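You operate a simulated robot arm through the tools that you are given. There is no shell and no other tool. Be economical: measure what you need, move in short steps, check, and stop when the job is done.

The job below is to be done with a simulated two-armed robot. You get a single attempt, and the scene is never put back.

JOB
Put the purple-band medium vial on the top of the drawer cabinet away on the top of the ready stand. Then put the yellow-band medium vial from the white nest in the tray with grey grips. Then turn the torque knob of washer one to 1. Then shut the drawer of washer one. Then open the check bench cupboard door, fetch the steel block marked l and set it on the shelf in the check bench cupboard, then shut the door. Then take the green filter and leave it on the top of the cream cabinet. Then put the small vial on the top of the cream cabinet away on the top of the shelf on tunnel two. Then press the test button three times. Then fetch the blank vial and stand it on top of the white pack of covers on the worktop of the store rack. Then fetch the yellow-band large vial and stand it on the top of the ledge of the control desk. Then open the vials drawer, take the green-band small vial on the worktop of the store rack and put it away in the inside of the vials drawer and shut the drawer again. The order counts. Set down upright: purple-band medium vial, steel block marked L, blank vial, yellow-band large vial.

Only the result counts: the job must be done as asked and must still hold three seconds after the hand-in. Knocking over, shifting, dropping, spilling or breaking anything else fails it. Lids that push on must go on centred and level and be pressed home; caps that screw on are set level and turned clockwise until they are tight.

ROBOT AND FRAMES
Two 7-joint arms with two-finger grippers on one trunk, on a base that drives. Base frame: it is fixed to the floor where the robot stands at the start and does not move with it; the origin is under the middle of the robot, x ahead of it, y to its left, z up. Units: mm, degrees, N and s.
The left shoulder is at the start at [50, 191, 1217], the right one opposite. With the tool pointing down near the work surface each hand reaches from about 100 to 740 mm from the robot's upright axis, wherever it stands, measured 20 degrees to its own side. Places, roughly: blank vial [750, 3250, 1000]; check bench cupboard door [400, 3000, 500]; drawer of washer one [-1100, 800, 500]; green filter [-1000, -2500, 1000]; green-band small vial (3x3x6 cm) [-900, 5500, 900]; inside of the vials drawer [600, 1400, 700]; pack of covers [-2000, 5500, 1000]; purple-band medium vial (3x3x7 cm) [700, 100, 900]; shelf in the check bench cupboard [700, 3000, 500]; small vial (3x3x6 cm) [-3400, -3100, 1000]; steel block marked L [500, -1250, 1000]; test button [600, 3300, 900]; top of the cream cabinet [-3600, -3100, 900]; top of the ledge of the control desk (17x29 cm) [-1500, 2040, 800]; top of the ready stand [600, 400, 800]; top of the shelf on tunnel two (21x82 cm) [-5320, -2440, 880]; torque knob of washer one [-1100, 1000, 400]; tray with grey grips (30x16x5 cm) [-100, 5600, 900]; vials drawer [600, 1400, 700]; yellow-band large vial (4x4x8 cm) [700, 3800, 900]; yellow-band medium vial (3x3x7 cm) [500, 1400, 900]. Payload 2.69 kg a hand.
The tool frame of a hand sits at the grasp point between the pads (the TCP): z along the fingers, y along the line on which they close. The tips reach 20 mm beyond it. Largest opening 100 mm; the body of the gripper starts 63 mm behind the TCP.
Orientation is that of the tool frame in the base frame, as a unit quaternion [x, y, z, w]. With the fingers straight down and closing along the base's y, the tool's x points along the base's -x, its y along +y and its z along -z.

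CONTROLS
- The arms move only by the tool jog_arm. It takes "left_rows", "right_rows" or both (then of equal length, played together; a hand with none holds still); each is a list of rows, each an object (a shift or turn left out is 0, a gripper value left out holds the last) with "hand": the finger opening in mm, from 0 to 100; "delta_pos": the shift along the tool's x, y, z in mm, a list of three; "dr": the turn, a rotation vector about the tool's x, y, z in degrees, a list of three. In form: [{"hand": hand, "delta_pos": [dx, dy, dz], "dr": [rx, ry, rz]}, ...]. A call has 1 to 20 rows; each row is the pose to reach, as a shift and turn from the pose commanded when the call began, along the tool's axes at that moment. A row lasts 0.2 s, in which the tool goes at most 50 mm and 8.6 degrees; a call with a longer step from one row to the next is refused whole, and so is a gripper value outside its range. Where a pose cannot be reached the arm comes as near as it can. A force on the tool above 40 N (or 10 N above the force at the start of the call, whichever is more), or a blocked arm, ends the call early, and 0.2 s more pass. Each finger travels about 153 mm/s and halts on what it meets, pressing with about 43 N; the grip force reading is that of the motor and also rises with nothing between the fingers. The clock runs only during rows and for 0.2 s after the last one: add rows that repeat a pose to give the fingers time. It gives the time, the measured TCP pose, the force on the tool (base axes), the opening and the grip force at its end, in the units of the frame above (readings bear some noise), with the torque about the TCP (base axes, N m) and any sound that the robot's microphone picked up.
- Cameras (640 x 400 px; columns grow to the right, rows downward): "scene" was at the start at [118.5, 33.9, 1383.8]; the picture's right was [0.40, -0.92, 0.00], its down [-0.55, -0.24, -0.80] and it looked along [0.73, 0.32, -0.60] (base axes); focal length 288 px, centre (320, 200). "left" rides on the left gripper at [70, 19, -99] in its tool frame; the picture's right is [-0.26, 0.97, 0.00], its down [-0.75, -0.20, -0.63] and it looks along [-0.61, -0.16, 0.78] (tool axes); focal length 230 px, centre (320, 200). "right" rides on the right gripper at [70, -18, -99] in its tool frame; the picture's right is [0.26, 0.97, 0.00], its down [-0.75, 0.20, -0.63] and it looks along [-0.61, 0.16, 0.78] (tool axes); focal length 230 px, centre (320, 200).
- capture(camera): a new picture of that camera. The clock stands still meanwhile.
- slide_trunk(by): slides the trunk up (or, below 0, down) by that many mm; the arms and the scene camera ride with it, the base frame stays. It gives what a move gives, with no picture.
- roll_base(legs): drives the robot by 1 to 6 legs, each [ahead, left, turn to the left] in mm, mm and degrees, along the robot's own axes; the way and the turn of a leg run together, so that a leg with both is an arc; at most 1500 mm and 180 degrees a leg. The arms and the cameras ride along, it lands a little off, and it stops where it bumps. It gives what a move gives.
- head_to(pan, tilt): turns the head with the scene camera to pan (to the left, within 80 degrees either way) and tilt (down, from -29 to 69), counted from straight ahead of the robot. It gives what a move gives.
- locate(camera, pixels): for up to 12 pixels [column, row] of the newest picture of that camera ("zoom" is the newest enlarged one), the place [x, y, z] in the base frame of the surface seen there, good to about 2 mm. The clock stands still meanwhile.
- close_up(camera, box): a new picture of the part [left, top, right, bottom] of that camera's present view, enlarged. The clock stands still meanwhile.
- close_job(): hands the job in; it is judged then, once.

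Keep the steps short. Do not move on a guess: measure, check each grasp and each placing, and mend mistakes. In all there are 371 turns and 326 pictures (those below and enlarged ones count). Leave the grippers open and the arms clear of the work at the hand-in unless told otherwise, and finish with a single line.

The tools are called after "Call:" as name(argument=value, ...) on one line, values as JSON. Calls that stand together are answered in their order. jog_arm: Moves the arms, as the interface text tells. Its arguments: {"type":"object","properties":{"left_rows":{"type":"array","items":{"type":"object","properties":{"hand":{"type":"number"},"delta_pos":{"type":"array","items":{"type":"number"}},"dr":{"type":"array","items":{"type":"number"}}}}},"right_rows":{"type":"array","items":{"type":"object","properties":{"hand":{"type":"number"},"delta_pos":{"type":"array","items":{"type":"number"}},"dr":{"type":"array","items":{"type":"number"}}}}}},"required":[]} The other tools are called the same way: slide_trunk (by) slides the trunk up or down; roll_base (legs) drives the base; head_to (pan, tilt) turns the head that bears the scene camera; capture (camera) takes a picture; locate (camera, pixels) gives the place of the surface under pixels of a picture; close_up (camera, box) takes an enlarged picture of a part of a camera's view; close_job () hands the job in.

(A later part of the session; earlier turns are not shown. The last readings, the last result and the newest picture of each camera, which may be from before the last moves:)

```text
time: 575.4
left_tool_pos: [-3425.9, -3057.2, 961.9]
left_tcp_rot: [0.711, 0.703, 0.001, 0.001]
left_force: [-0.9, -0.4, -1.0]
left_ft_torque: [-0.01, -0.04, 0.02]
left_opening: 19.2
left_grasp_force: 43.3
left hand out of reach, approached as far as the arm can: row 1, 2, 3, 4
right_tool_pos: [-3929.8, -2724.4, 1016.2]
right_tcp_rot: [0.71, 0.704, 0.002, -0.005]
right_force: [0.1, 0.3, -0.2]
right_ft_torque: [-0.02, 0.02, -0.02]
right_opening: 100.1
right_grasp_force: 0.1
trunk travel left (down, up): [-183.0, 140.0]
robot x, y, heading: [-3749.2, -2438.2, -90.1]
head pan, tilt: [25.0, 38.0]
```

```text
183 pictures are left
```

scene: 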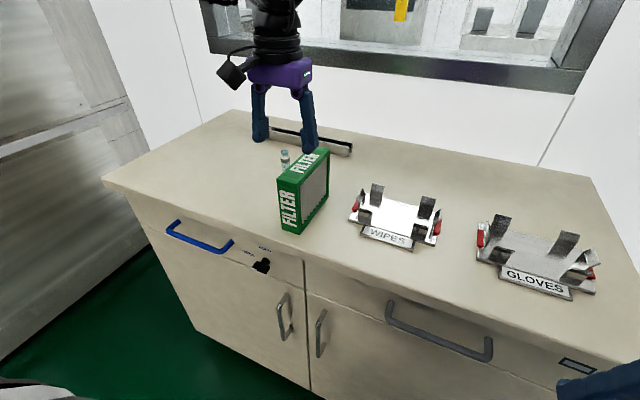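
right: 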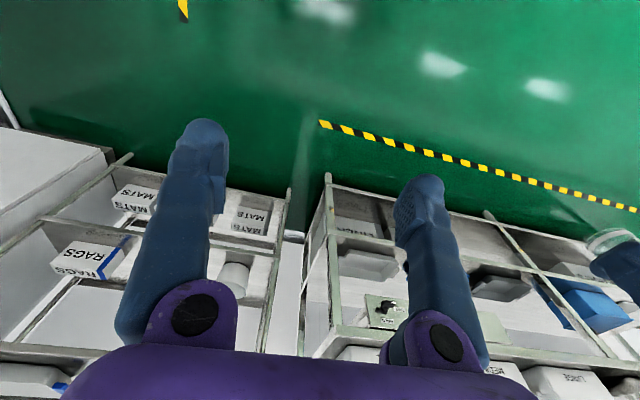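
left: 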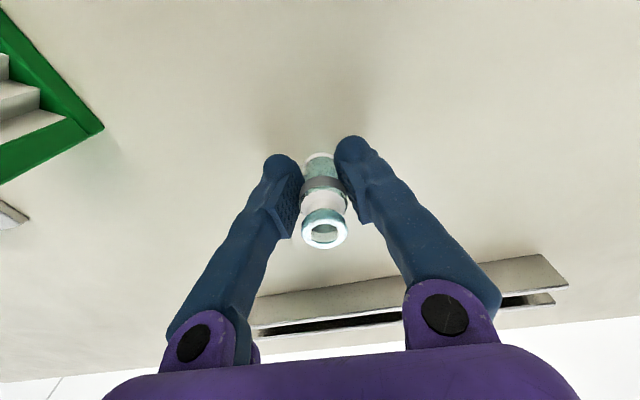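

Gripped at 19 mm. Lift with the trunk and check.

Call:
slide_trunk(by=67)

Call:
capture(camera="left")

```text
time: 576.4
left_tool_pos: [-3426.0, -3058.1, 1028.6]
left_tcp_rot: [0.711, 0.703, 0.001, 0.001]
left_force: [-0.6, -0.4, 0.3]
left_ft_torque: [-0.02, 0.02, 0.0]
left_opening: 19.1
left_grasp_force: 43.3
right_tool_pos: [-3930.4, -2723.2, 1083.2]
right_tcp_rot: [0.71, 0.704, 0.004, -0.005]
right_force: [-0.5, -0.3, -0.3]
right_ft_torque: [-0.01, 0.0, -0.01]
right_opening: 99.9
right_grasp_force: 0.0
trunk travel left (down, up): [-250.0, 73.0]
robot x, y, heading: [-3746.8, -2441.5, -90.4]
head pan, tilt: [25.0, 38.0]
```

```text
182 pictures are left
```

left: 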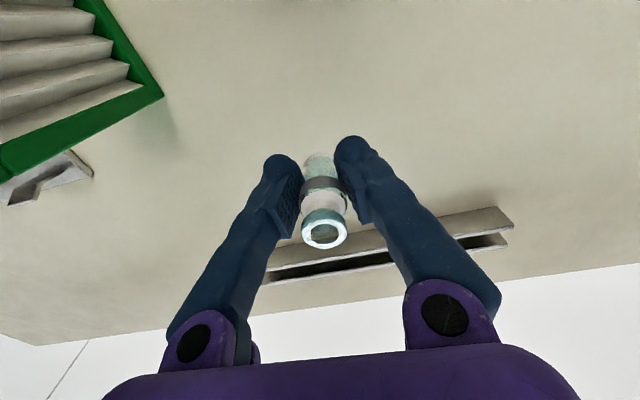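

Call:
jog_arm(left_rows=[{"delta_pos": [20, 0, -40]}, {"delta_pos": [50, 0, -75]}, {"delta_pos": [95, 0, -80]}, {"delta_pos": [140, 0, -80]}, {"delta_pos": [185, 0, -80]}, {"delta_pos": [220, 0, -80]}])

Call:
roll_base(legs=[[-350, 0, 0], [0, 0, -89.7], [650, 0, 0]])

Call:
head_to(pan=10, tilt=35)

Call:
capture(camera="scene")

```text
time: 577.8
left_tool_pos: [-3423.1, -2835.6, 1106.7]
left_tcp_rot: [0.711, 0.703, 0.001, 0.001]
left_force: [-0.9, 0.5, -0.4]
left_ft_torque: [-0.01, 0.0, -0.02]
left_opening: 19.0
left_grasp_force: 42.7
right_tool_pos: [-3929.9, -2723.1, 1084.4]
right_tcp_rot: [0.71, 0.704, 0.003, -0.003]
right_force: [0.9, 1.3, -0.1]
right_ft_torque: [-0.02, 0.0, -0.04]
right_opening: 100.1
right_grasp_force: 0.1
trunk travel left (down, up): [-250.0, 73.0]
robot x, y, heading: [-3751.6, -2441.0, -90.0]
head pan, tilt: [25.0, 38.0]
```

```text
time: 587.1
left_tool_pos: [-4786.0, -2427.8, 1107.8]
left_tcp_rot: [1.0, 0.004, 0.0, 0.002]
left_force: [-0.1, 0.0, 0.4]
left_ft_torque: [0.0, 0.01, 0.01]
left_opening: 19.1
left_grasp_force: 43.2
right_tool_pos: [-4684.4, -1920.2, 1083.4]
right_tcp_rot: [1.0, 0.006, 0.005, -0.001]
right_force: [-0.8, -0.5, 0.1]
right_ft_torque: [-0.04, 0.0, 0.0]
right_opening: 100.4
right_grasp_force: 0.1
trunk travel left (down, up): [-250.0, 73.0]
robot x, y, heading: [-4396.9, -2094.9, -179.1]
head pan, tilt: [25.0, 38.0]
```

```text
time: 587.9
left_tool_pos: [-4786.5, -2427.6, 1107.2]
left_tcp_rot: [1.0, 0.005, 0.0, 0.001]
left_force: [-0.5, -0.6, -0.4]
left_ft_torque: [-0.03, 0.03, 0.02]
left_opening: 19.1
left_grasp_force: 43.1
right_tool_pos: [-4685.7, -1920.2, 1083.1]
right_tcp_rot: [1.0, 0.007, 0.005, -0.001]
right_force: [0.0, 0.5, -0.1]
right_ft_torque: [-0.01, 0.01, -0.01]
right_opening: 99.8
right_grasp_force: 0.0
trunk travel left (down, up): [-250.0, 73.0]
robot x, y, heading: [-4399.4, -2088.0, -179.2]
head pan, tilt: [10.0, 35.0]
```

```text
181 pictures are left
```

scene: 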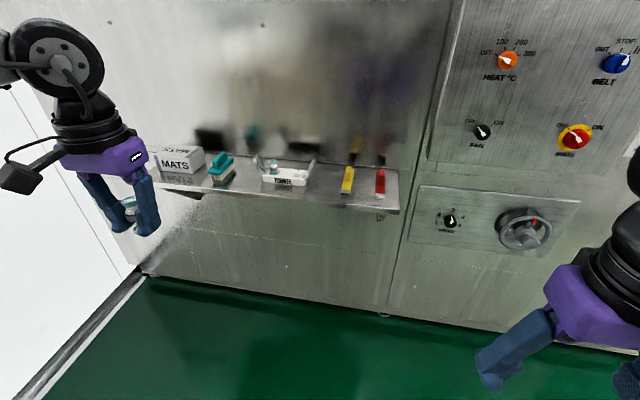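

Call:
close_up(camera="scene", box=[150, 120, 410, 230])

Call:
locate(camera="scene", pixels=[[247, 185], [327, 190], [327, 180], [363, 195], [398, 205], [398, 175], [345, 185], [308, 180], [285, 182], [222, 180], [380, 190], [325, 200]])

```text
2.46 times, centred on (280, 175) of scene
```

zoom: 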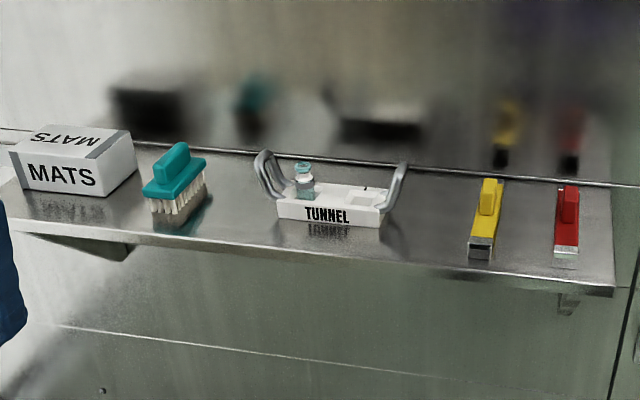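

```text
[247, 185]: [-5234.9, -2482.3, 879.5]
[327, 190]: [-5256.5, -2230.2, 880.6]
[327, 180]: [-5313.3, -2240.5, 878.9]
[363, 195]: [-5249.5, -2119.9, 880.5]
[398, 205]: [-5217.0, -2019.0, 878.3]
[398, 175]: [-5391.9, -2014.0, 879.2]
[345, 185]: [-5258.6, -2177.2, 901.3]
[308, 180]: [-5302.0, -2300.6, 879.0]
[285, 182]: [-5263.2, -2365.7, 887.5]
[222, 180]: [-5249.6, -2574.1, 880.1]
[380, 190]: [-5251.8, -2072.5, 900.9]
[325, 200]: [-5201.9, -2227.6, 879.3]
```

Shelf z=880. I choose the gap between the TUNNEL tray and the yellow tool, spot (-5290,-2229). Position the base.

Call:
roll_base(legs=[[0, -130, -0.8], [285, 0, 0]])

Call:
capture(camera="left")

```text
time: 591.3
left_tool_pos: [-5077.8, -2288.3, 1106.9]
left_tcp_rot: [1.0, -0.005, 0.001, 0.001]
left_force: [-0.9, 0.3, 0.3]
left_ft_torque: [-0.01, -0.01, 0.05]
left_opening: 19.3
left_grasp_force: 43.1
right_tool_pos: [-4965.1, -1782.3, 1083.9]
right_tcp_rot: [1.0, -0.004, 0.005, -0.001]
right_force: [0.0, 0.2, -0.6]
right_ft_torque: [0.0, 0.01, -0.02]
right_opening: 99.9
right_grasp_force: 0.1
trunk travel left (down, up): [-250.0, 73.0]
robot x, y, heading: [-4679.4, -1962.4, 180.1]
head pan, tilt: [10.0, 35.0]
```

```text
179 pictures are left
```

left: 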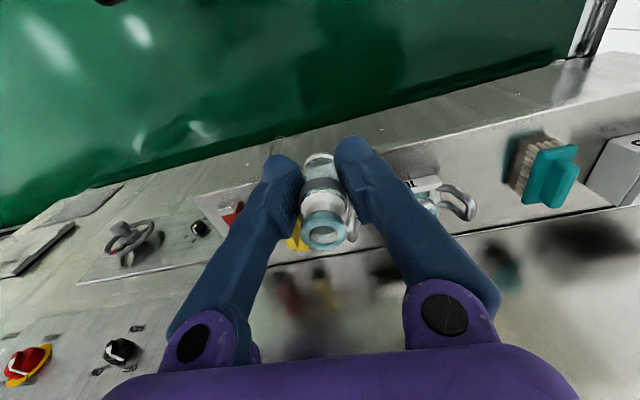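

Call:
jog_arm(left_rows=[{"delta_pos": [-40, -12, 10]}, {"delta_pos": [-80, -24, 25]}, {"delta_pos": [-120, -36, 45]}, {"delta_pos": [-160, -48, 65]}, {"delta_pos": [-195, -59, 85]}, {"delta_pos": [-212, -59, 105]}, {"delta_pos": [-212, -59, 105]}])

Call:
capture(camera="left")

Call:
capture(camera="scene")

```text
time: 592.9
left_tool_pos: [-5271.3, -2237.4, 1007.1]
left_tcp_rot: [1.0, -0.005, -0.001, 0.001]
left_force: [-0.7, 0.7, 0.4]
left_ft_torque: [-0.01, -0.02, -0.01]
left_opening: 19.5
left_grasp_force: 43.1
left hand out of reach, approached as far as the arm can: row 5, 6, 7
right_tool_pos: [-4964.2, -1783.0, 1083.5]
right_tcp_rot: [1.0, -0.004, 0.005, -0.001]
right_force: [-0.8, -0.3, -0.7]
right_ft_torque: [-0.02, 0.02, -0.01]
right_opening: 99.9
right_grasp_force: 0.1
trunk travel left (down, up): [-250.0, 73.0]
robot x, y, heading: [-4683.1, -1956.4, 179.6]
head pan, tilt: [10.0, 35.0]
```

```text
178 pictures are left
```

left: 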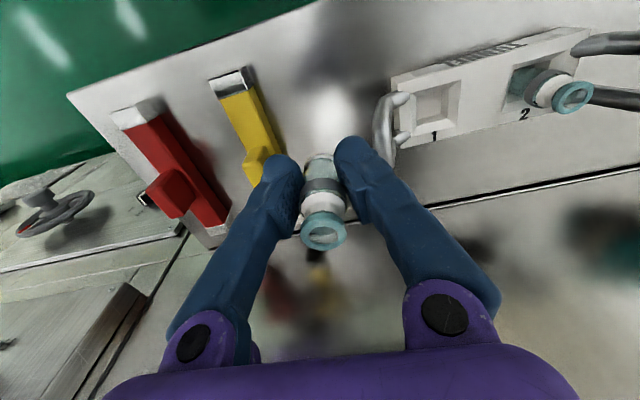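

```text
177 pictures are left
```

scene: 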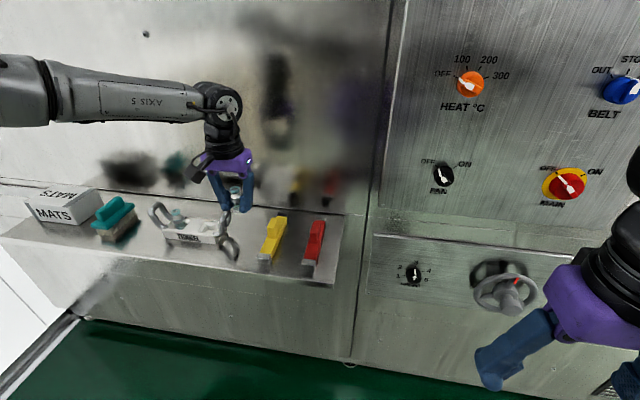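

Call:
locate(camera="left", pixels=[[385, 130], [395, 100], [380, 155], [265, 130], [255, 170], [330, 90], [345, 130], [240, 85], [275, 155]])

```text
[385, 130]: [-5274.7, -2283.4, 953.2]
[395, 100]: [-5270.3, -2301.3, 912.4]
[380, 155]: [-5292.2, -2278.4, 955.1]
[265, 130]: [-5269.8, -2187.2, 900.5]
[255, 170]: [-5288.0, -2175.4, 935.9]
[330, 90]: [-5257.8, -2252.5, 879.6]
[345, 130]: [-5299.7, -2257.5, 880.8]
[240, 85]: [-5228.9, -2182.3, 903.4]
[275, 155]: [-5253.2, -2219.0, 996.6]
```

Clearances: tray handle at y≈-2278 (z to 955), yellow tool from y≈-2187. Centre at y≈-2233 and lower with the trunk.

Call:
jog_arm(left_rows=[{"delta_pos": [8, -4, 0]}, {"delta_pos": [8, -4, 0]}])

Call:
slide_trunk(by=-90)

Call:
capture(camera="left")

```text
time: 593.5
left_tool_pos: [-5262.8, -2234.5, 1007.9]
left_tcp_rot: [1.0, -0.006, 0.0, 0.001]
left_force: [0.2, -0.1, -0.4]
left_ft_torque: [-0.03, -0.02, -0.04]
left_opening: 19.3
left_grasp_force: 42.7
right_tool_pos: [-4965.8, -1782.0, 1083.6]
right_tcp_rot: [1.0, -0.003, 0.005, -0.001]
right_force: [0.2, 0.8, 0.6]
right_ft_torque: [0.01, -0.03, -0.02]
right_opening: 99.9
right_grasp_force: 0.0
trunk travel left (down, up): [-250.0, 73.0]
robot x, y, heading: [-4681.8, -1963.6, 179.7]
head pan, tilt: [10.0, 35.0]
```

```text
time: 594.8
left_tool_pos: [-5262.2, -2232.9, 918.7]
left_tcp_rot: [1.0, -0.005, 0.0, 0.002]
left_force: [-0.3, -0.5, -0.1]
left_ft_torque: [0.04, 0.0, -0.01]
left_opening: 19.0
left_grasp_force: 43.0
right_tool_pos: [-4965.8, -1782.3, 992.6]
right_tcp_rot: [1.0, -0.004, 0.004, -0.001]
right_force: [0.0, -0.5, -0.7]
right_ft_torque: [0.02, 0.03, 0.01]
right_opening: 100.0
right_grasp_force: 0.1
trunk travel left (down, up): [-160.0, 163.0]
robot x, y, heading: [-4681.4, -1963.2, 179.7]
head pan, tilt: [10.0, 35.0]
```

```text
176 pictures are left
```

left: 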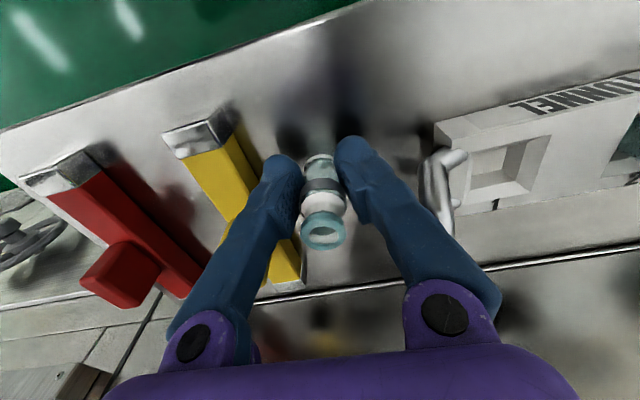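

Lower the last few mm by trunk until contact.

Call:
slide_trunk(by=-5)

Call:
jog_arm(left_rows=[{"delta_pos": [0, 0, 1]}, {"delta_pos": [0, 0, 2]}, {"delta_pos": [0, 0, 2]}])

```text
time: 595.3
left_tool_pos: [-5263.2, -2233.3, 913.3]
left_tcp_rot: [1.0, -0.005, 0.0, 0.002]
left_force: [-0.1, 0.4, -0.6]
left_ft_torque: [-0.02, -0.01, 0.02]
left_opening: 19.2
left_grasp_force: 42.4
right_tool_pos: [-4966.6, -1781.9, 987.6]
right_tcp_rot: [1.0, -0.003, 0.005, 0.0]
right_force: [0.3, 0.3, -0.1]
right_ft_torque: [-0.01, -0.01, 0.0]
right_opening: 99.9
right_grasp_force: 0.0
trunk travel left (down, up): [-155.0, 168.0]
robot x, y, heading: [-4680.7, -1961.6, 179.7]
head pan, tilt: [10.0, 35.0]
```

```text
time: 596.1
left_tool_pos: [-5264.3, -2233.5, 911.3]
left_tcp_rot: [1.0, -0.006, 0.0, 0.002]
left_force: [-0.1, 0.3, 0.1]
left_ft_torque: [0.0, -0.03, -0.02]
left_opening: 19.3
left_grasp_force: 43.3
right_tool_pos: [-4965.1, -1781.3, 988.3]
right_tcp_rot: [1.0, -0.004, 0.006, -0.002]
right_force: [0.7, -0.3, 0.1]
right_ft_torque: [-0.01, 0.04, 0.02]
right_opening: 100.0
right_grasp_force: 0.1
trunk travel left (down, up): [-155.0, 168.0]
robot x, y, heading: [-4681.9, -1959.7, 179.7]
head pan, tilt: [10.0, 35.0]
```

Call:
jog_arm(left_rows=[{"delta_pos": [0, 0, 1]}, {"delta_pos": [0, 0, 2]}, {"delta_pos": [0, 0, 2]}])

```text
time: 596.9
left_tool_pos: [-5264.6, -2233.3, 910.2]
left_tcp_rot: [1.0, -0.005, -0.002, 0.002]
left_force: [-1.3, -1.4, 9.7]
left_ft_torque: [-0.01, 0.1, 0.0]
left_opening: 19.2
left_grasp_force: 42.8
right_tool_pos: [-4964.9, -1781.7, 988.1]
right_tcp_rot: [1.0, -0.004, 0.005, -0.001]
right_force: [-0.3, 0.0, 0.7]
right_ft_torque: [-0.02, 0.0, -0.07]
right_opening: 100.1
right_grasp_force: 0.0
trunk travel left (down, up): [-155.0, 168.0]
robot x, y, heading: [-4681.9, -1959.1, 179.6]
head pan, tilt: [10.0, 35.0]
```

Contact (9.7 N). Release narrowly and raise straight up by the trunk.

Call:
jog_arm(left_rows=[{"delta_pos": [0, 0, -1]}, {"hand": 28, "delta_pos": [0, 0, -1]}, {"hand": 36, "delta_pos": [0, 0, -1]}, {"delta_pos": [0, 0, -1]}])

Call:
slide_trunk(by=110)

Call:
capture(camera="left")

```text
time: 597.9
left_tool_pos: [-5263.4, -2233.5, 909.1]
left_tcp_rot: [1.0, -0.005, 0.0, 0.002]
left_force: [0.1, -1.5, 0.0]
left_ft_torque: [0.01, 0.03, -0.02]
left_opening: 36.0
left_grasp_force: 0.1
right_tool_pos: [-4965.3, -1781.7, 987.3]
right_tcp_rot: [1.0, -0.003, 0.005, -0.001]
right_force: [0.3, 0.3, 0.4]
right_ft_torque: [0.03, -0.03, 0.0]
right_opening: 99.7
right_grasp_force: 0.1
trunk travel left (down, up): [-155.0, 168.0]
robot x, y, heading: [-4678.9, -1959.3, 179.8]
head pan, tilt: [10.0, 35.0]
```

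```text
time: 599.3
left_tool_pos: [-5264.0, -2234.3, 1019.9]
left_tcp_rot: [1.0, -0.005, -0.001, 0.002]
left_force: [0.3, 0.1, -0.2]
left_ft_torque: [0.0, -0.02, 0.02]
left_opening: 36.3
left_grasp_force: 0.1
right_tool_pos: [-4966.6, -1782.2, 1098.2]
right_tcp_rot: [1.0, -0.004, 0.006, -0.001]
right_force: [0.4, 0.8, -0.2]
right_ft_torque: [0.03, 0.03, -0.04]
right_opening: 99.8
right_grasp_force: 0.0
trunk travel left (down, up): [-265.0, 58.0]
robot x, y, heading: [-4683.3, -1960.7, 179.9]
head pan, tilt: [10.0, 35.0]
```

```text
175 pictures are left
```

left: 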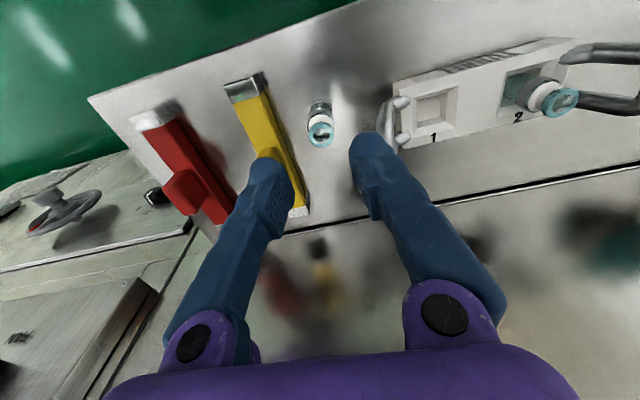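

The small vial stands on the shelf. Next, the test button on the check bench. Back out, face +y, and drive north through the lane.

Call:
roll_base(legs=[[-430, 0, 0], [0, 0, -90], [0, 545, 0]])

Call:
head_to(pan=0, tilt=25)

Call:
capture(camera="scene")

```text
time: 610.6
left_tool_pos: [-5054.0, -1373.0, 1020.4]
left_tcp_rot: [-0.7, 0.714, 0.001, -0.001]
left_force: [0.1, -0.6, 0.4]
left_ft_torque: [0.0, -0.02, 0.01]
left_opening: 36.1
left_grasp_force: 0.0
right_tool_pos: [-4603.2, -1674.7, 1098.5]
right_tcp_rot: [-0.702, 0.712, -0.005, -0.003]
right_force: [0.7, 0.2, 0.4]
right_ft_torque: [-0.04, 0.0, 0.0]
right_opening: 100.0
right_grasp_force: 0.1
trunk travel left (down, up): [-265.0, 58.0]
robot x, y, heading: [-4786.1, -1958.1, 89.6]
head pan, tilt: [10.0, 35.0]
```

```text
time: 611.4
left_tool_pos: [-5052.9, -1373.4, 1019.5]
left_tcp_rot: [-0.701, 0.713, 0.001, -0.001]
left_force: [-0.4, -0.1, -0.2]
left_ft_torque: [-0.03, -0.01, 0.01]
left_opening: 36.2
left_grasp_force: 0.1
right_tool_pos: [-4604.1, -1674.5, 1097.6]
right_tcp_rot: [-0.702, 0.712, -0.004, -0.003]
right_force: [0.0, -0.1, 0.5]
right_ft_torque: [-0.01, -0.02, -0.02]
right_opening: 99.9
right_grasp_force: 0.0
trunk travel left (down, up): [-265.0, 58.0]
robot x, y, heading: [-4785.5, -1956.8, 89.4]
head pan, tilt: [0.0, 25.0]
```

```text
174 pictures are left
```

scene: 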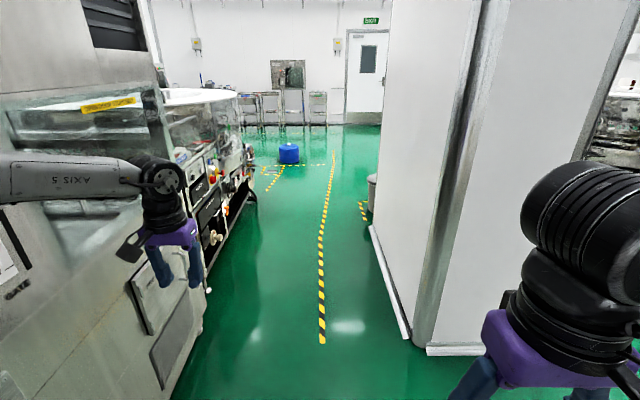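

Call:
locate(camera="scene", pixels=[[425, 350], [408, 335], [170, 395], [205, 305], [120, 250], [205, 240], [250, 190], [160, 140]])

```text
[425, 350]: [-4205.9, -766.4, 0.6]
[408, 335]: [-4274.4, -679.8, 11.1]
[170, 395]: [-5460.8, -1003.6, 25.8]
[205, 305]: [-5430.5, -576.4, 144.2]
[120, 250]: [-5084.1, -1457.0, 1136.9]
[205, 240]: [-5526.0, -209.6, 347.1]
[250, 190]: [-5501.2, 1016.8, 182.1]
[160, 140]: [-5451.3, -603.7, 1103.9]
```

The lane is barely wider than my elbows; extend the right arm forward too so its elbow comes in.

Call:
jog_arm(right_rows=[{"delta_pos": [-45, -10, 0]}, {"delta_pos": [-90, -25, 0]}, {"delta_pos": [-135, -40, 0]}, {"delta_pos": [-180, -55, 0]}, {"delta_pos": [-225, -70, 0]}, {"delta_pos": [-270, -85, 0]}, {"delta_pos": [-270, -85, 0]}])

Call:
head_to(pan=-60, tilt=20)

Call:
capture(camera="scene")

```text
time: 613.0
left_tool_pos: [-5054.8, -1373.7, 1020.0]
left_tcp_rot: [-0.701, 0.713, 0.001, -0.001]
left_force: [0.1, 0.3, -0.6]
left_ft_torque: [0.04, -0.03, -0.01]
left_opening: 35.9
left_grasp_force: 0.0
right_tool_pos: [-4513.8, -1405.5, 1095.4]
right_tcp_rot: [-0.702, 0.712, -0.004, -0.001]
right_force: [0.0, 0.6, 0.2]
right_ft_torque: [0.01, 0.0, 0.03]
right_opening: 100.0
right_grasp_force: 0.1
trunk travel left (down, up): [-265.0, 58.0]
robot x, y, heading: [-4784.0, -1956.1, 89.4]
head pan, tilt: [0.0, 25.0]
```

```text
time: 614.3
left_tool_pos: [-5054.3, -1373.2, 1020.6]
left_tcp_rot: [-0.701, 0.713, 0.001, 0.0]
left_force: [0.2, -0.5, 0.3]
left_ft_torque: [0.01, 0.01, -0.02]
left_opening: 36.0
left_grasp_force: 0.0
right_tool_pos: [-4514.5, -1403.9, 1095.2]
right_tcp_rot: [-0.702, 0.712, -0.004, -0.003]
right_force: [0.5, 0.0, -0.1]
right_ft_torque: [0.02, -0.02, 0.0]
right_opening: 100.3
right_grasp_force: 0.0
trunk travel left (down, up): [-265.0, 58.0]
robot x, y, heading: [-4785.8, -1956.8, 89.3]
head pan, tilt: [-60.0, 20.0]
```

```text
173 pictures are left
```

scene: 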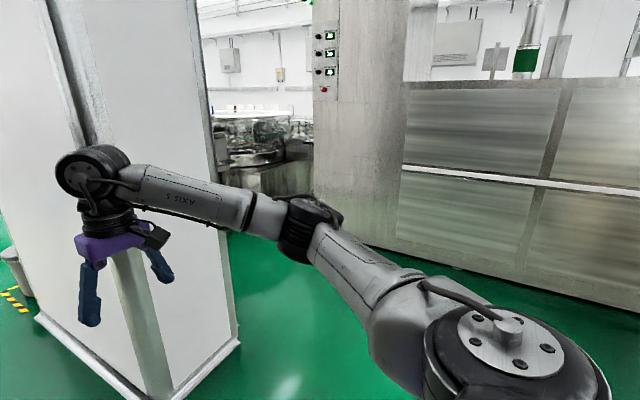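

Call:
locate(camera="scene", pixels=[[300, 230], [320, 215], [280, 240], [330, 240]])

```text
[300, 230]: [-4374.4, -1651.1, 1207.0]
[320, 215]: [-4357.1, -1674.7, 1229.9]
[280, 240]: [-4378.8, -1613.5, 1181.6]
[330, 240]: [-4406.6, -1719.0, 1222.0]
```

Elbows are now ±450 mm. Drive through at x≈-4850.

Call:
roll_base(legs=[[0, 65, 0.7], [1500, 0, 0], [1500, 0, 0]])

```text
time: 629.4
left_tool_pos: [-5161.4, 1593.4, 1019.8]
left_tcp_rot: [0.709, -0.705, -0.001, 0.001]
left_force: [-0.9, 0.8, -0.3]
left_ft_torque: [0.03, 0.0, 0.05]
left_opening: 36.1
left_grasp_force: 0.1
right_tool_pos: [-4621.3, 1572.3, 1096.0]
right_tcp_rot: [0.71, -0.704, 0.005, 0.003]
right_force: [0.8, -0.2, -0.7]
right_ft_torque: [0.03, -0.03, -0.03]
right_opening: 100.2
right_grasp_force: 0.2
trunk travel left (down, up): [-265.0, 58.0]
robot x, y, heading: [-4882.2, 1015.7, 90.7]
head pan, tilt: [-60.0, 20.0]
```

Call:
roll_base(legs=[[500, 0, -0.7], [0, -270, 0], [1500, 0, 0], [300, 0, 0], [0, 0, -90], [1500, 0, 0]])

Call:
roll_base(legs=[[1500, 0, 0], [1250, 0, 0]])

Call:
head_to(pan=0, tilt=30)

Call:
capture(camera="scene")

```text
time: 654.6
left_tool_pos: [-2508.4, 3490.9, 1019.4]
left_tcp_rot: [0.034, 0.999, 0.002, 0.0]
left_force: [0.0, 0.0, -1.3]
left_ft_torque: [-0.04, -0.02, -0.03]
left_opening: 36.0
left_grasp_force: 0.0
right_tool_pos: [-2566.5, 2953.5, 1095.7]
right_tcp_rot: [0.03, 1.0, -0.001, -0.005]
right_force: [-0.3, -0.9, 0.1]
right_ft_torque: [0.01, 0.02, 0.02]
right_opening: 100.1
right_grasp_force: 0.1
trunk travel left (down, up): [-265.0, 58.0]
robot x, y, heading: [-3102.1, 3250.9, -3.2]
head pan, tilt: [-60.0, 20.0]
```

```text
time: 667.9
left_tool_pos: [243.1, 3265.4, 1020.4]
left_tcp_rot: [0.049, 0.999, 0.002, 0.0]
left_force: [0.8, -0.4, -0.3]
left_ft_torque: [0.01, 0.0, 0.01]
left_opening: 35.7
left_grasp_force: 0.1
right_tool_pos: [168.5, 2729.4, 1096.1]
right_tcp_rot: [0.047, 0.999, 0.0, -0.006]
right_force: [0.1, -0.3, 0.4]
right_ft_torque: [0.01, 0.02, -0.02]
right_opening: 100.1
right_grasp_force: 0.1
trunk travel left (down, up): [-265.0, 58.0]
robot x, y, heading: [-359.9, 3040.8, -5.3]
head pan, tilt: [-60.0, 20.0]
```

```text
time: 669.2
left_tool_pos: [242.4, 3265.2, 1021.3]
left_tcp_rot: [0.048, 0.999, 0.002, 0.0]
left_force: [0.0, -0.4, -0.5]
left_ft_torque: [0.02, 0.03, 0.01]
left_opening: 36.0
left_grasp_force: 0.0
right_tool_pos: [166.7, 2729.5, 1095.7]
right_tcp_rot: [0.048, 0.999, -0.001, -0.005]
right_force: [-0.2, 0.6, -0.5]
right_ft_torque: [0.03, 0.01, 0.01]
right_opening: 100.1
right_grasp_force: 0.0
trunk travel left (down, up): [-265.0, 58.0]
robot x, y, heading: [-358.9, 3043.3, -5.1]
head pan, tilt: [0.0, 30.0]
```

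```text
172 pictures are left
```

scene: 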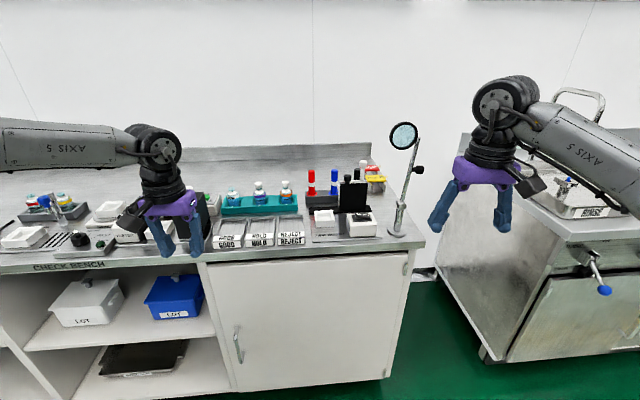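

Call:
roll_base(legs=[[0, 0, 5.2], [100, 100, 0]])

Call:
head_to(pan=8, tilt=30)

Call:
capture(camera="scene")

Call:
close_up(camera="scene", box=[60, 130, 400, 280])

```text
time: 671.2
left_tool_pos: [321.3, 3416.3, 1019.5]
left_tcp_rot: [0.004, 1.0, 0.001, 0.0]
left_force: [0.0, 0.7, 0.1]
left_ft_torque: [0.02, -0.01, 0.03]
left_opening: 35.9
left_grasp_force: 0.1
right_tool_pos: [294.0, 2877.0, 1095.3]
right_tcp_rot: [0.002, 1.0, -0.001, -0.006]
right_force: [0.8, 0.1, -0.1]
right_ft_torque: [0.0, 0.01, 0.0]
right_opening: 99.8
right_grasp_force: 0.2
trunk travel left (down, up): [-265.0, 58.0]
robot x, y, heading: [-263.2, 3141.9, -0.3]
head pan, tilt: [0.0, 30.0]
```

```text
time: 671.9
left_tool_pos: [319.7, 3415.9, 1020.6]
left_tcp_rot: [0.003, 1.0, 0.002, 0.001]
left_force: [-0.3, -1.1, -1.3]
left_ft_torque: [0.02, -0.02, 0.05]
left_opening: 36.0
left_grasp_force: 0.1
right_tool_pos: [293.9, 2877.4, 1096.4]
right_tcp_rot: [0.001, 1.0, -0.001, -0.005]
right_force: [0.0, 0.9, 0.5]
right_ft_torque: [0.05, 0.0, 0.01]
right_opening: 100.1
right_grasp_force: 0.1
trunk travel left (down, up): [-265.0, 58.0]
robot x, y, heading: [-257.4, 3143.0, 0.0]
head pan, tilt: [8.0, 30.0]
```

```text
171 pictures are left
```

scene: 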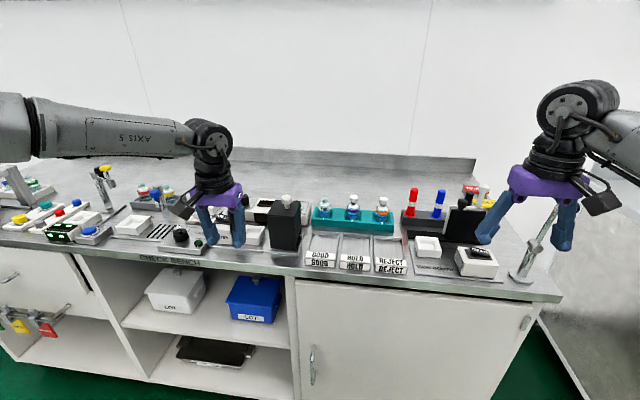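

```text
1.88 times, centred on (230, 205) of scene
```

zoom: 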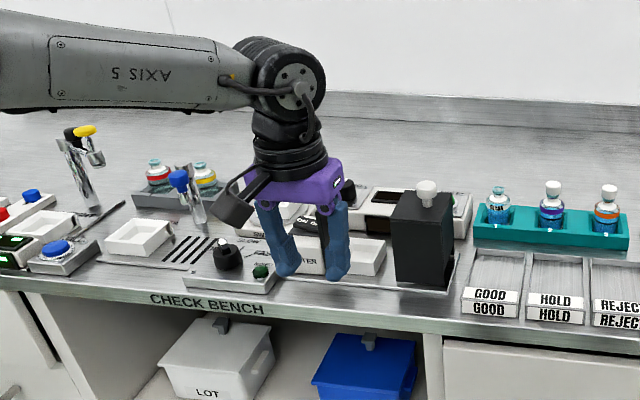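

The left arm hides the tester. I retract it and look again.

Call:
jog_arm(left_rows=[{"delta_pos": [45, 0, 0]}, {"delta_pos": [90, 10, -10]}, {"delta_pos": [135, 30, -20]}, {"delta_pos": [180, 50, -30]}, {"delta_pos": [220, 75, -40]}, {"delta_pos": [260, 100, -50]}, {"delta_pos": [280, 130, -60]}])

Call:
close_up(camera="scene", box=[120, 150, 400, 290])

```text
refused: row 3 steps farther than a row can; nothing moved
```

```text
2.29 times, centred on (260, 220) of scene
```

zoom: 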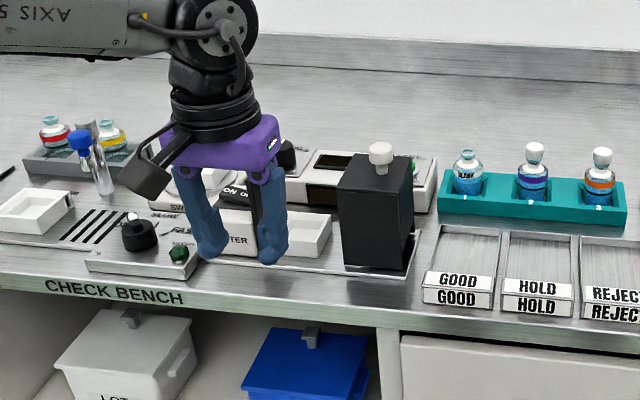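

Call:
jog_arm(left_rows=[{"delta_pos": [45, 0, 0]}, {"delta_pos": [88, 8, -8]}, {"delta_pos": [130, 24, -16]}, {"delta_pos": [172, 42, -24]}, {"delta_pos": [212, 62, -34]}, {"delta_pos": [252, 84, -44]}, {"delta_pos": [280, 120, -54]}])

Call:
close_up(camera="scene", box=[120, 150, 400, 290])

Call:
locate(camera="zoom", pixels=[[180, 250], [140, 235], [135, 268], [467, 155], [467, 185], [467, 195], [535, 150], [400, 265], [360, 220], [540, 215], [440, 200], [260, 235]])

```text
time: 673.5
left_tool_pos: [36.9, 3538.4, 1062.9]
left_tcp_rot: [0.004, 1.0, 0.0, -0.017]
left_force: [1.8, -0.1, 8.1]
left_ft_torque: [-0.03, 0.14, 0.05]
left_opening: 36.0
left_grasp_force: 0.0
right_tool_pos: [295.9, 2879.4, 1095.8]
right_tcp_rot: [0.002, 1.0, -0.001, -0.005]
right_force: [0.2, 0.8, -1.4]
right_ft_torque: [-0.04, 0.06, 0.0]
right_opening: 100.1
right_grasp_force: 0.0
trunk travel left (down, up): [-265.0, 58.0]
robot x, y, heading: [-258.4, 3140.9, -0.1]
head pan, tilt: [8.0, 30.0]
```

```text
2.29 times, centred on (260, 220) of scene
```

zoom: 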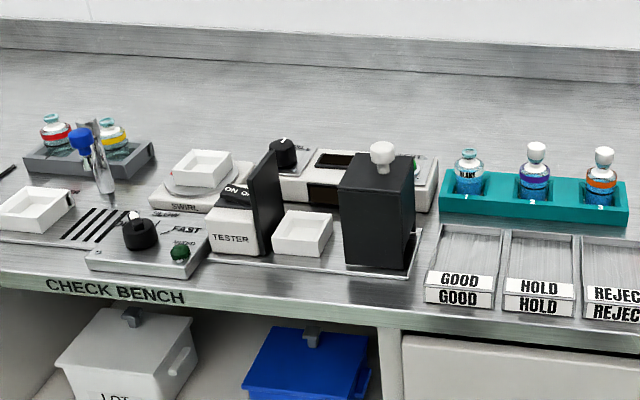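

```text
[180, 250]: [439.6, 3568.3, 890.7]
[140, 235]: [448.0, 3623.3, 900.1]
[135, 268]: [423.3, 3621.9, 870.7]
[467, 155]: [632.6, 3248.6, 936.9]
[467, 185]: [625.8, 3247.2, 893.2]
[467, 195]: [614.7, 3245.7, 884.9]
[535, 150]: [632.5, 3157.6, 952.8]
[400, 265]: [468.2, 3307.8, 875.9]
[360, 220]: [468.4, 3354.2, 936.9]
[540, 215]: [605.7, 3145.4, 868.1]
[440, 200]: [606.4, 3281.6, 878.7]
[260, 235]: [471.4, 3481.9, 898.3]
```

Call:
close_up(camera="scene", box=[225, 190, 325, 265])

```text
5.33 times, centred on (275, 228) of scene
```

zoom: 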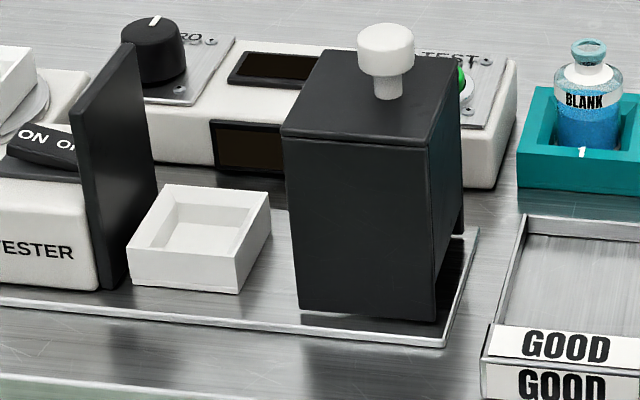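

Call:
locate(camera="zoom", pixels=[[463, 82], [466, 95], [480, 90], [440, 60], [500, 80], [385, 40], [370, 70], [300, 110], [445, 130], [490, 170], [455, 50]])

```text
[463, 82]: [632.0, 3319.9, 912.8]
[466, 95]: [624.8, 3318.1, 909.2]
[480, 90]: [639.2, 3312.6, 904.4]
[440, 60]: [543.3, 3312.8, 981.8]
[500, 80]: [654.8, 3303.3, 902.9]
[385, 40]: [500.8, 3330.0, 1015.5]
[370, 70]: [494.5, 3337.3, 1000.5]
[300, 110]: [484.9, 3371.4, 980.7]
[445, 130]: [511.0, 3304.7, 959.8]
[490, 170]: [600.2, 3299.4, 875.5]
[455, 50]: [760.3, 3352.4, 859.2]
```

The TEST button (green) sits on the console behind the black box, near (638, 3325, 912). Position base and left hand above it.

Call:
roll_base(legs=[[275, -80, 0]])

Call:
slide_trunk(by=-100)

Call:
jog_arm(left_rows=[{"hand": 0, "delta_pos": [0, 0, -45]}, {"delta_pos": [0, 0, -90]}, {"delta_pos": [-40, -15, -120]}, {"delta_pos": [-80, -30, -130]}, {"delta_pos": [-120, -45, -130]}, {"delta_pos": [-160, -60, -130]}, {"delta_pos": [-200, -75, -130]}, {"delta_pos": [-240, -90, -130]}, {"delta_pos": [-280, -105, -130]}, {"delta_pos": [-300, -125, -130]}, {"delta_pos": [-300, -125, -130]}])

Call:
capture(camera="left")

```text
time: 675.0
left_tool_pos: [201.1, 3488.3, 1073.9]
left_tcp_rot: [0.004, 1.0, 0.001, 0.001]
left_force: [0.8, 0.0, -0.9]
left_ft_torque: [-0.01, 0.0, -0.01]
left_opening: 36.0
left_grasp_force: 0.1
right_tool_pos: [443.8, 2832.4, 1095.4]
right_tcp_rot: [0.0, 1.0, -0.004, -0.017]
right_force: [-9.5, 1.1, 2.0]
right_ft_torque: [-0.2, -0.75, -0.41]
right_opening: 100.0
right_grasp_force: 0.1
trunk travel left (down, up): [-265.0, 58.0]
robot x, y, heading: [-99.4, 3097.0, -0.3]
head pan, tilt: [8.0, 30.0]
stopped in leg 1: the force on the tool passed its limit at 160 N (the readings are from after the stop); the commanded pose is now the measured one
```

```text
time: 676.3
left_tool_pos: [202.0, 3488.7, 971.9]
left_tcp_rot: [0.004, 1.0, 0.001, 0.001]
left_force: [0.7, 0.5, 0.5]
left_ft_torque: [0.02, -0.01, 0.0]
left_opening: 35.9
left_grasp_force: 0.0
right_tool_pos: [445.1, 2831.8, 993.5]
right_tcp_rot: [0.0, 1.0, -0.004, -0.017]
right_force: [0.2, 0.1, 1.3]
right_ft_torque: [-0.01, 0.03, 0.01]
right_opening: 99.9
right_grasp_force: 0.1
trunk travel left (down, up): [-165.0, 158.0]
robot x, y, heading: [-101.6, 3093.8, -0.3]
head pan, tilt: [8.0, 30.0]
```

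```text
refused: row 3 steps farther than a row can; nothing moved
```

```text
166 pictures are left
```

left: 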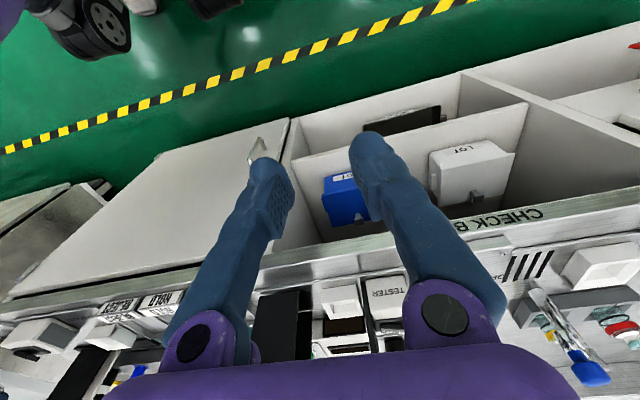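

The right hand struck something (the magnifier stand?). Look at it immediately.

Call:
head_to(pan=-20, tilt=25)

Call:
capture(camera="scene")

Call:
capture(camera="right")

```text
time: 677.3
left_tool_pos: [202.7, 3489.4, 971.8]
left_tcp_rot: [0.004, 1.0, 0.0, 0.0]
left_force: [0.4, -0.2, 0.1]
left_ft_torque: [0.0, 0.0, -0.03]
left_opening: 36.0
left_grasp_force: 0.0
right_tool_pos: [445.9, 2833.4, 994.5]
right_tcp_rot: [0.0, 1.0, -0.003, -0.018]
right_force: [-0.3, -0.5, -0.2]
right_ft_torque: [-0.01, -0.01, 0.03]
right_opening: 100.2
right_grasp_force: 0.1
trunk travel left (down, up): [-165.0, 158.0]
robot x, y, heading: [-99.6, 3094.5, -0.1]
head pan, tilt: [-20.0, 25.0]
```

```text
165 pictures are left
```

scene: 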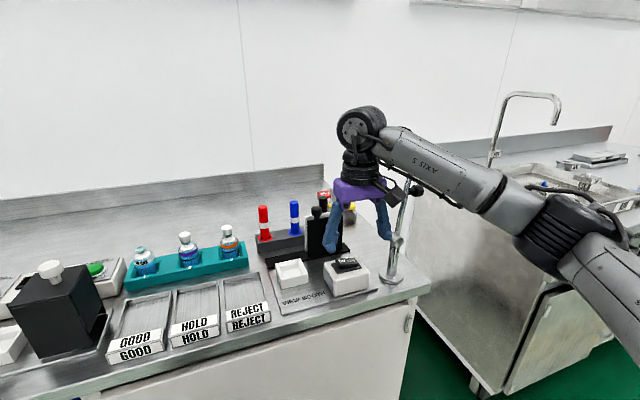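

```text
164 pictures are left
```

right: 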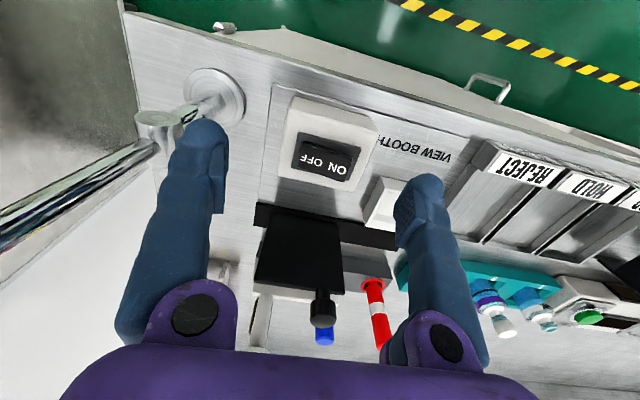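

Call:
close_up(camera="scene", box=[300, 90, 460, 300])

Call:
locate(camera="scene", pixels=[[388, 283], [395, 272], [398, 240], [404, 195], [408, 180], [415, 188], [412, 210]])

```text
1.90 times, centred on (380, 195) of scene
```

zoom: 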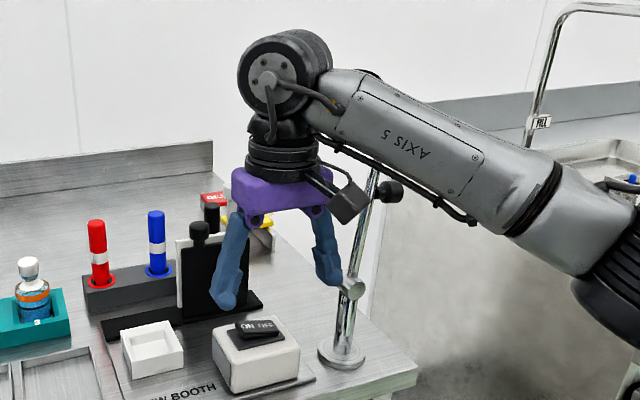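

```text
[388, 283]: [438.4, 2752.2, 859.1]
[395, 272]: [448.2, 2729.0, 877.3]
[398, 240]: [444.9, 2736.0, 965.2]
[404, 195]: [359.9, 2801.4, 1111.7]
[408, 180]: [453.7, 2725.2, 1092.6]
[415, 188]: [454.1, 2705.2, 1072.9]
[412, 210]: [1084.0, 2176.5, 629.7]
```

I'll reverse exactly: trunk up 100, then base back along the same path, and inspect.

Call:
slide_trunk(by=100)

Call:
roll_base(legs=[[-164, 46, 0], [-150, 0, 0]])

Call:
capture(camera="scene")

Call:
close_up(camera="scene", box=[280, 90, 480, 290])

```text
time: 677.8
left_tool_pos: [202.8, 3488.8, 998.5]
left_tcp_rot: [0.005, 1.0, 0.0, 0.001]
left_force: [0.1, 0.5, 0.0]
left_ft_torque: [-0.01, -0.02, 0.01]
left_opening: 35.8
left_grasp_force: 0.1
right_tool_pos: [444.6, 2830.5, 1011.1]
right_tcp_rot: [0.0, 1.0, -0.006, -0.028]
right_force: [2.7, -4.6, -13.4]
right_ft_torque: [1.07, 0.53, 0.07]
right_opening: 99.9
right_grasp_force: 0.0
trunk travel left (down, up): [-190.0, 132.0]
robot x, y, heading: [-96.5, 3096.5, -0.0]
head pan, tilt: [-20.0, 25.0]
stopped: the force on the tool passed its limit at 56 N (the readings are from after the stop); the commanded pose is now the measured one
```

```text
time: 680.3
left_tool_pos: [-113.0, 3534.1, 997.3]
left_tcp_rot: [0.003, 1.0, 0.0, 0.001]
left_force: [-0.1, 0.3, 0.2]
left_ft_torque: [0.0, 0.02, -0.01]
left_opening: 35.9
left_grasp_force: 0.0
right_tool_pos: [129.5, 2880.0, 1012.2]
right_tcp_rot: [-0.001, 1.0, -0.004, -0.026]
right_force: [-1.0, 0.1, 1.0]
right_ft_torque: [-0.03, -0.03, -0.01]
right_opening: 99.9
right_grasp_force: 0.0
trunk travel left (down, up): [-190.0, 132.0]
robot x, y, heading: [-414.2, 3140.4, 0.2]
head pan, tilt: [-20.0, 25.0]
```

```text
162 pictures are left
```

scene: 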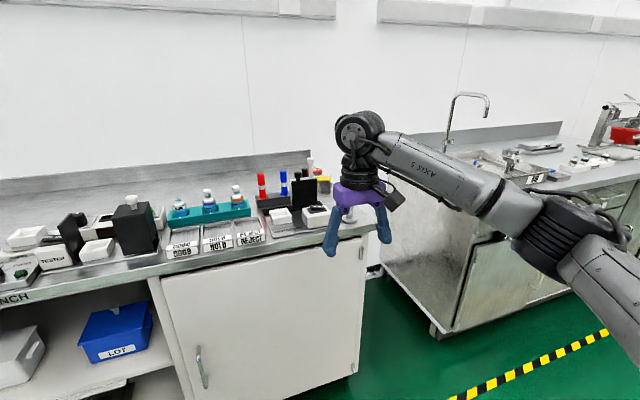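

```text
2.00 times, centred on (380, 190) of scene
```

zoom: 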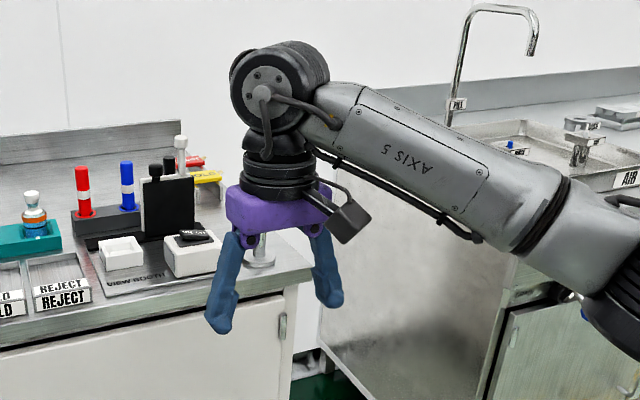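

Call:
roll_base(legs=[[-100, 250, 0]])

Call:
capture(camera="scene")

```text
time: 683.0
left_tool_pos: [-212.5, 3781.3, 997.7]
left_tcp_rot: [0.004, 1.0, 0.001, 0.0]
left_force: [0.7, 1.2, -0.2]
left_ft_torque: [-0.01, -0.03, 0.01]
left_opening: 36.0
left_grasp_force: 0.1
right_tool_pos: [29.0, 3122.7, 1012.3]
right_tcp_rot: [0.0, 1.0, -0.004, -0.027]
right_force: [0.0, 0.2, 0.5]
right_ft_torque: [-0.03, 0.0, 0.0]
right_opening: 100.0
right_grasp_force: 0.0
trunk travel left (down, up): [-190.0, 132.0]
robot x, y, heading: [-515.1, 3385.5, -0.1]
head pan, tilt: [-20.0, 25.0]
```

```text
160 pictures are left
```

scene: 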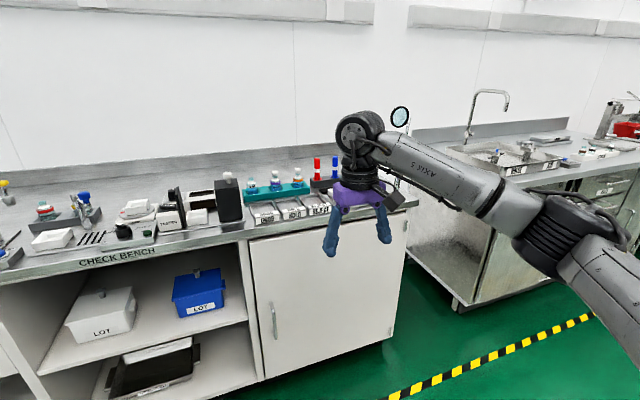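

Call:
locate(camera="scene", pixels=[[394, 108], [407, 108], [401, 106], [393, 116], [408, 116], [400, 126], [411, 118], [401, 116]])

Call:
close_up(camera="scene", box=[370, 90, 430, 140])

```text
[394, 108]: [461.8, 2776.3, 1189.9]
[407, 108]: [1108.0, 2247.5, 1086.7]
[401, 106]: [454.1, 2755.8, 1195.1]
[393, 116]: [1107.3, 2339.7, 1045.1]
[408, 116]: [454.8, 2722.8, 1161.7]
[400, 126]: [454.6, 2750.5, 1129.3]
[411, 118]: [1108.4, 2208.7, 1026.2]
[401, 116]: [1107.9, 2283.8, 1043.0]
```

```text
8.00 times, centred on (400, 115) of scene
```

zoom: 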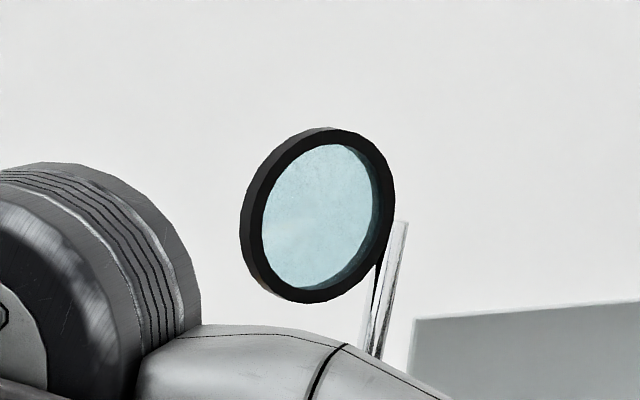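

The magnifier stands where it was (base position reprojects exactly), so it is a fixed fitting. Retract the right arm now to keep it out of the way.

Call:
jog_arm(right_rows=[{"delta_pos": [45, 12, 0]}, {"delta_pos": [90, 25, 0]}, {"delta_pos": [135, 38, 0]}, {"delta_pos": [180, 50, 0]}, {"delta_pos": [225, 65, 0]}, {"delta_pos": [260, 80, 0]}, {"delta_pos": [260, 80, 0]}])

Call:
roll_base(legs=[[0, -310, 0], [480, 0, 0]])

```text
time: 684.6
left_tool_pos: [-212.9, 3779.4, 998.6]
left_tcp_rot: [0.005, 1.0, 0.0, 0.0]
left_force: [-0.9, -0.2, -0.6]
left_ft_torque: [0.0, -0.01, 0.0]
left_opening: 35.6
left_grasp_force: 0.0
right_tool_pos: [-231.9, 3203.9, 1025.9]
right_tcp_rot: [-0.001, 1.0, -0.006, -0.027]
right_force: [0.2, -0.4, -0.3]
right_ft_torque: [0.02, -0.02, 0.02]
right_opening: 100.0
right_grasp_force: 0.1
trunk travel left (down, up): [-190.0, 132.0]
robot x, y, heading: [-518.5, 3386.1, -0.2]
head pan, tilt: [-20.0, 25.0]
```

```text
time: 690.4
left_tool_pos: [267.7, 3469.2, 997.2]
left_tcp_rot: [0.006, 1.0, 0.001, 0.0]
left_force: [0.8, 0.2, -1.0]
left_ft_torque: [0.01, -0.02, 0.02]
left_opening: 36.1
left_grasp_force: 0.0
right_tool_pos: [246.6, 2893.3, 1026.0]
right_tcp_rot: [0.001, 1.0, -0.006, -0.026]
right_force: [-0.4, 0.6, 0.3]
right_ft_torque: [0.0, 0.0, 0.02]
right_opening: 100.1
right_grasp_force: 0.0
trunk travel left (down, up): [-190.0, 132.0]
robot x, y, heading: [-39.6, 3079.3, -0.3]
head pan, tilt: [-20.0, 25.0]
```

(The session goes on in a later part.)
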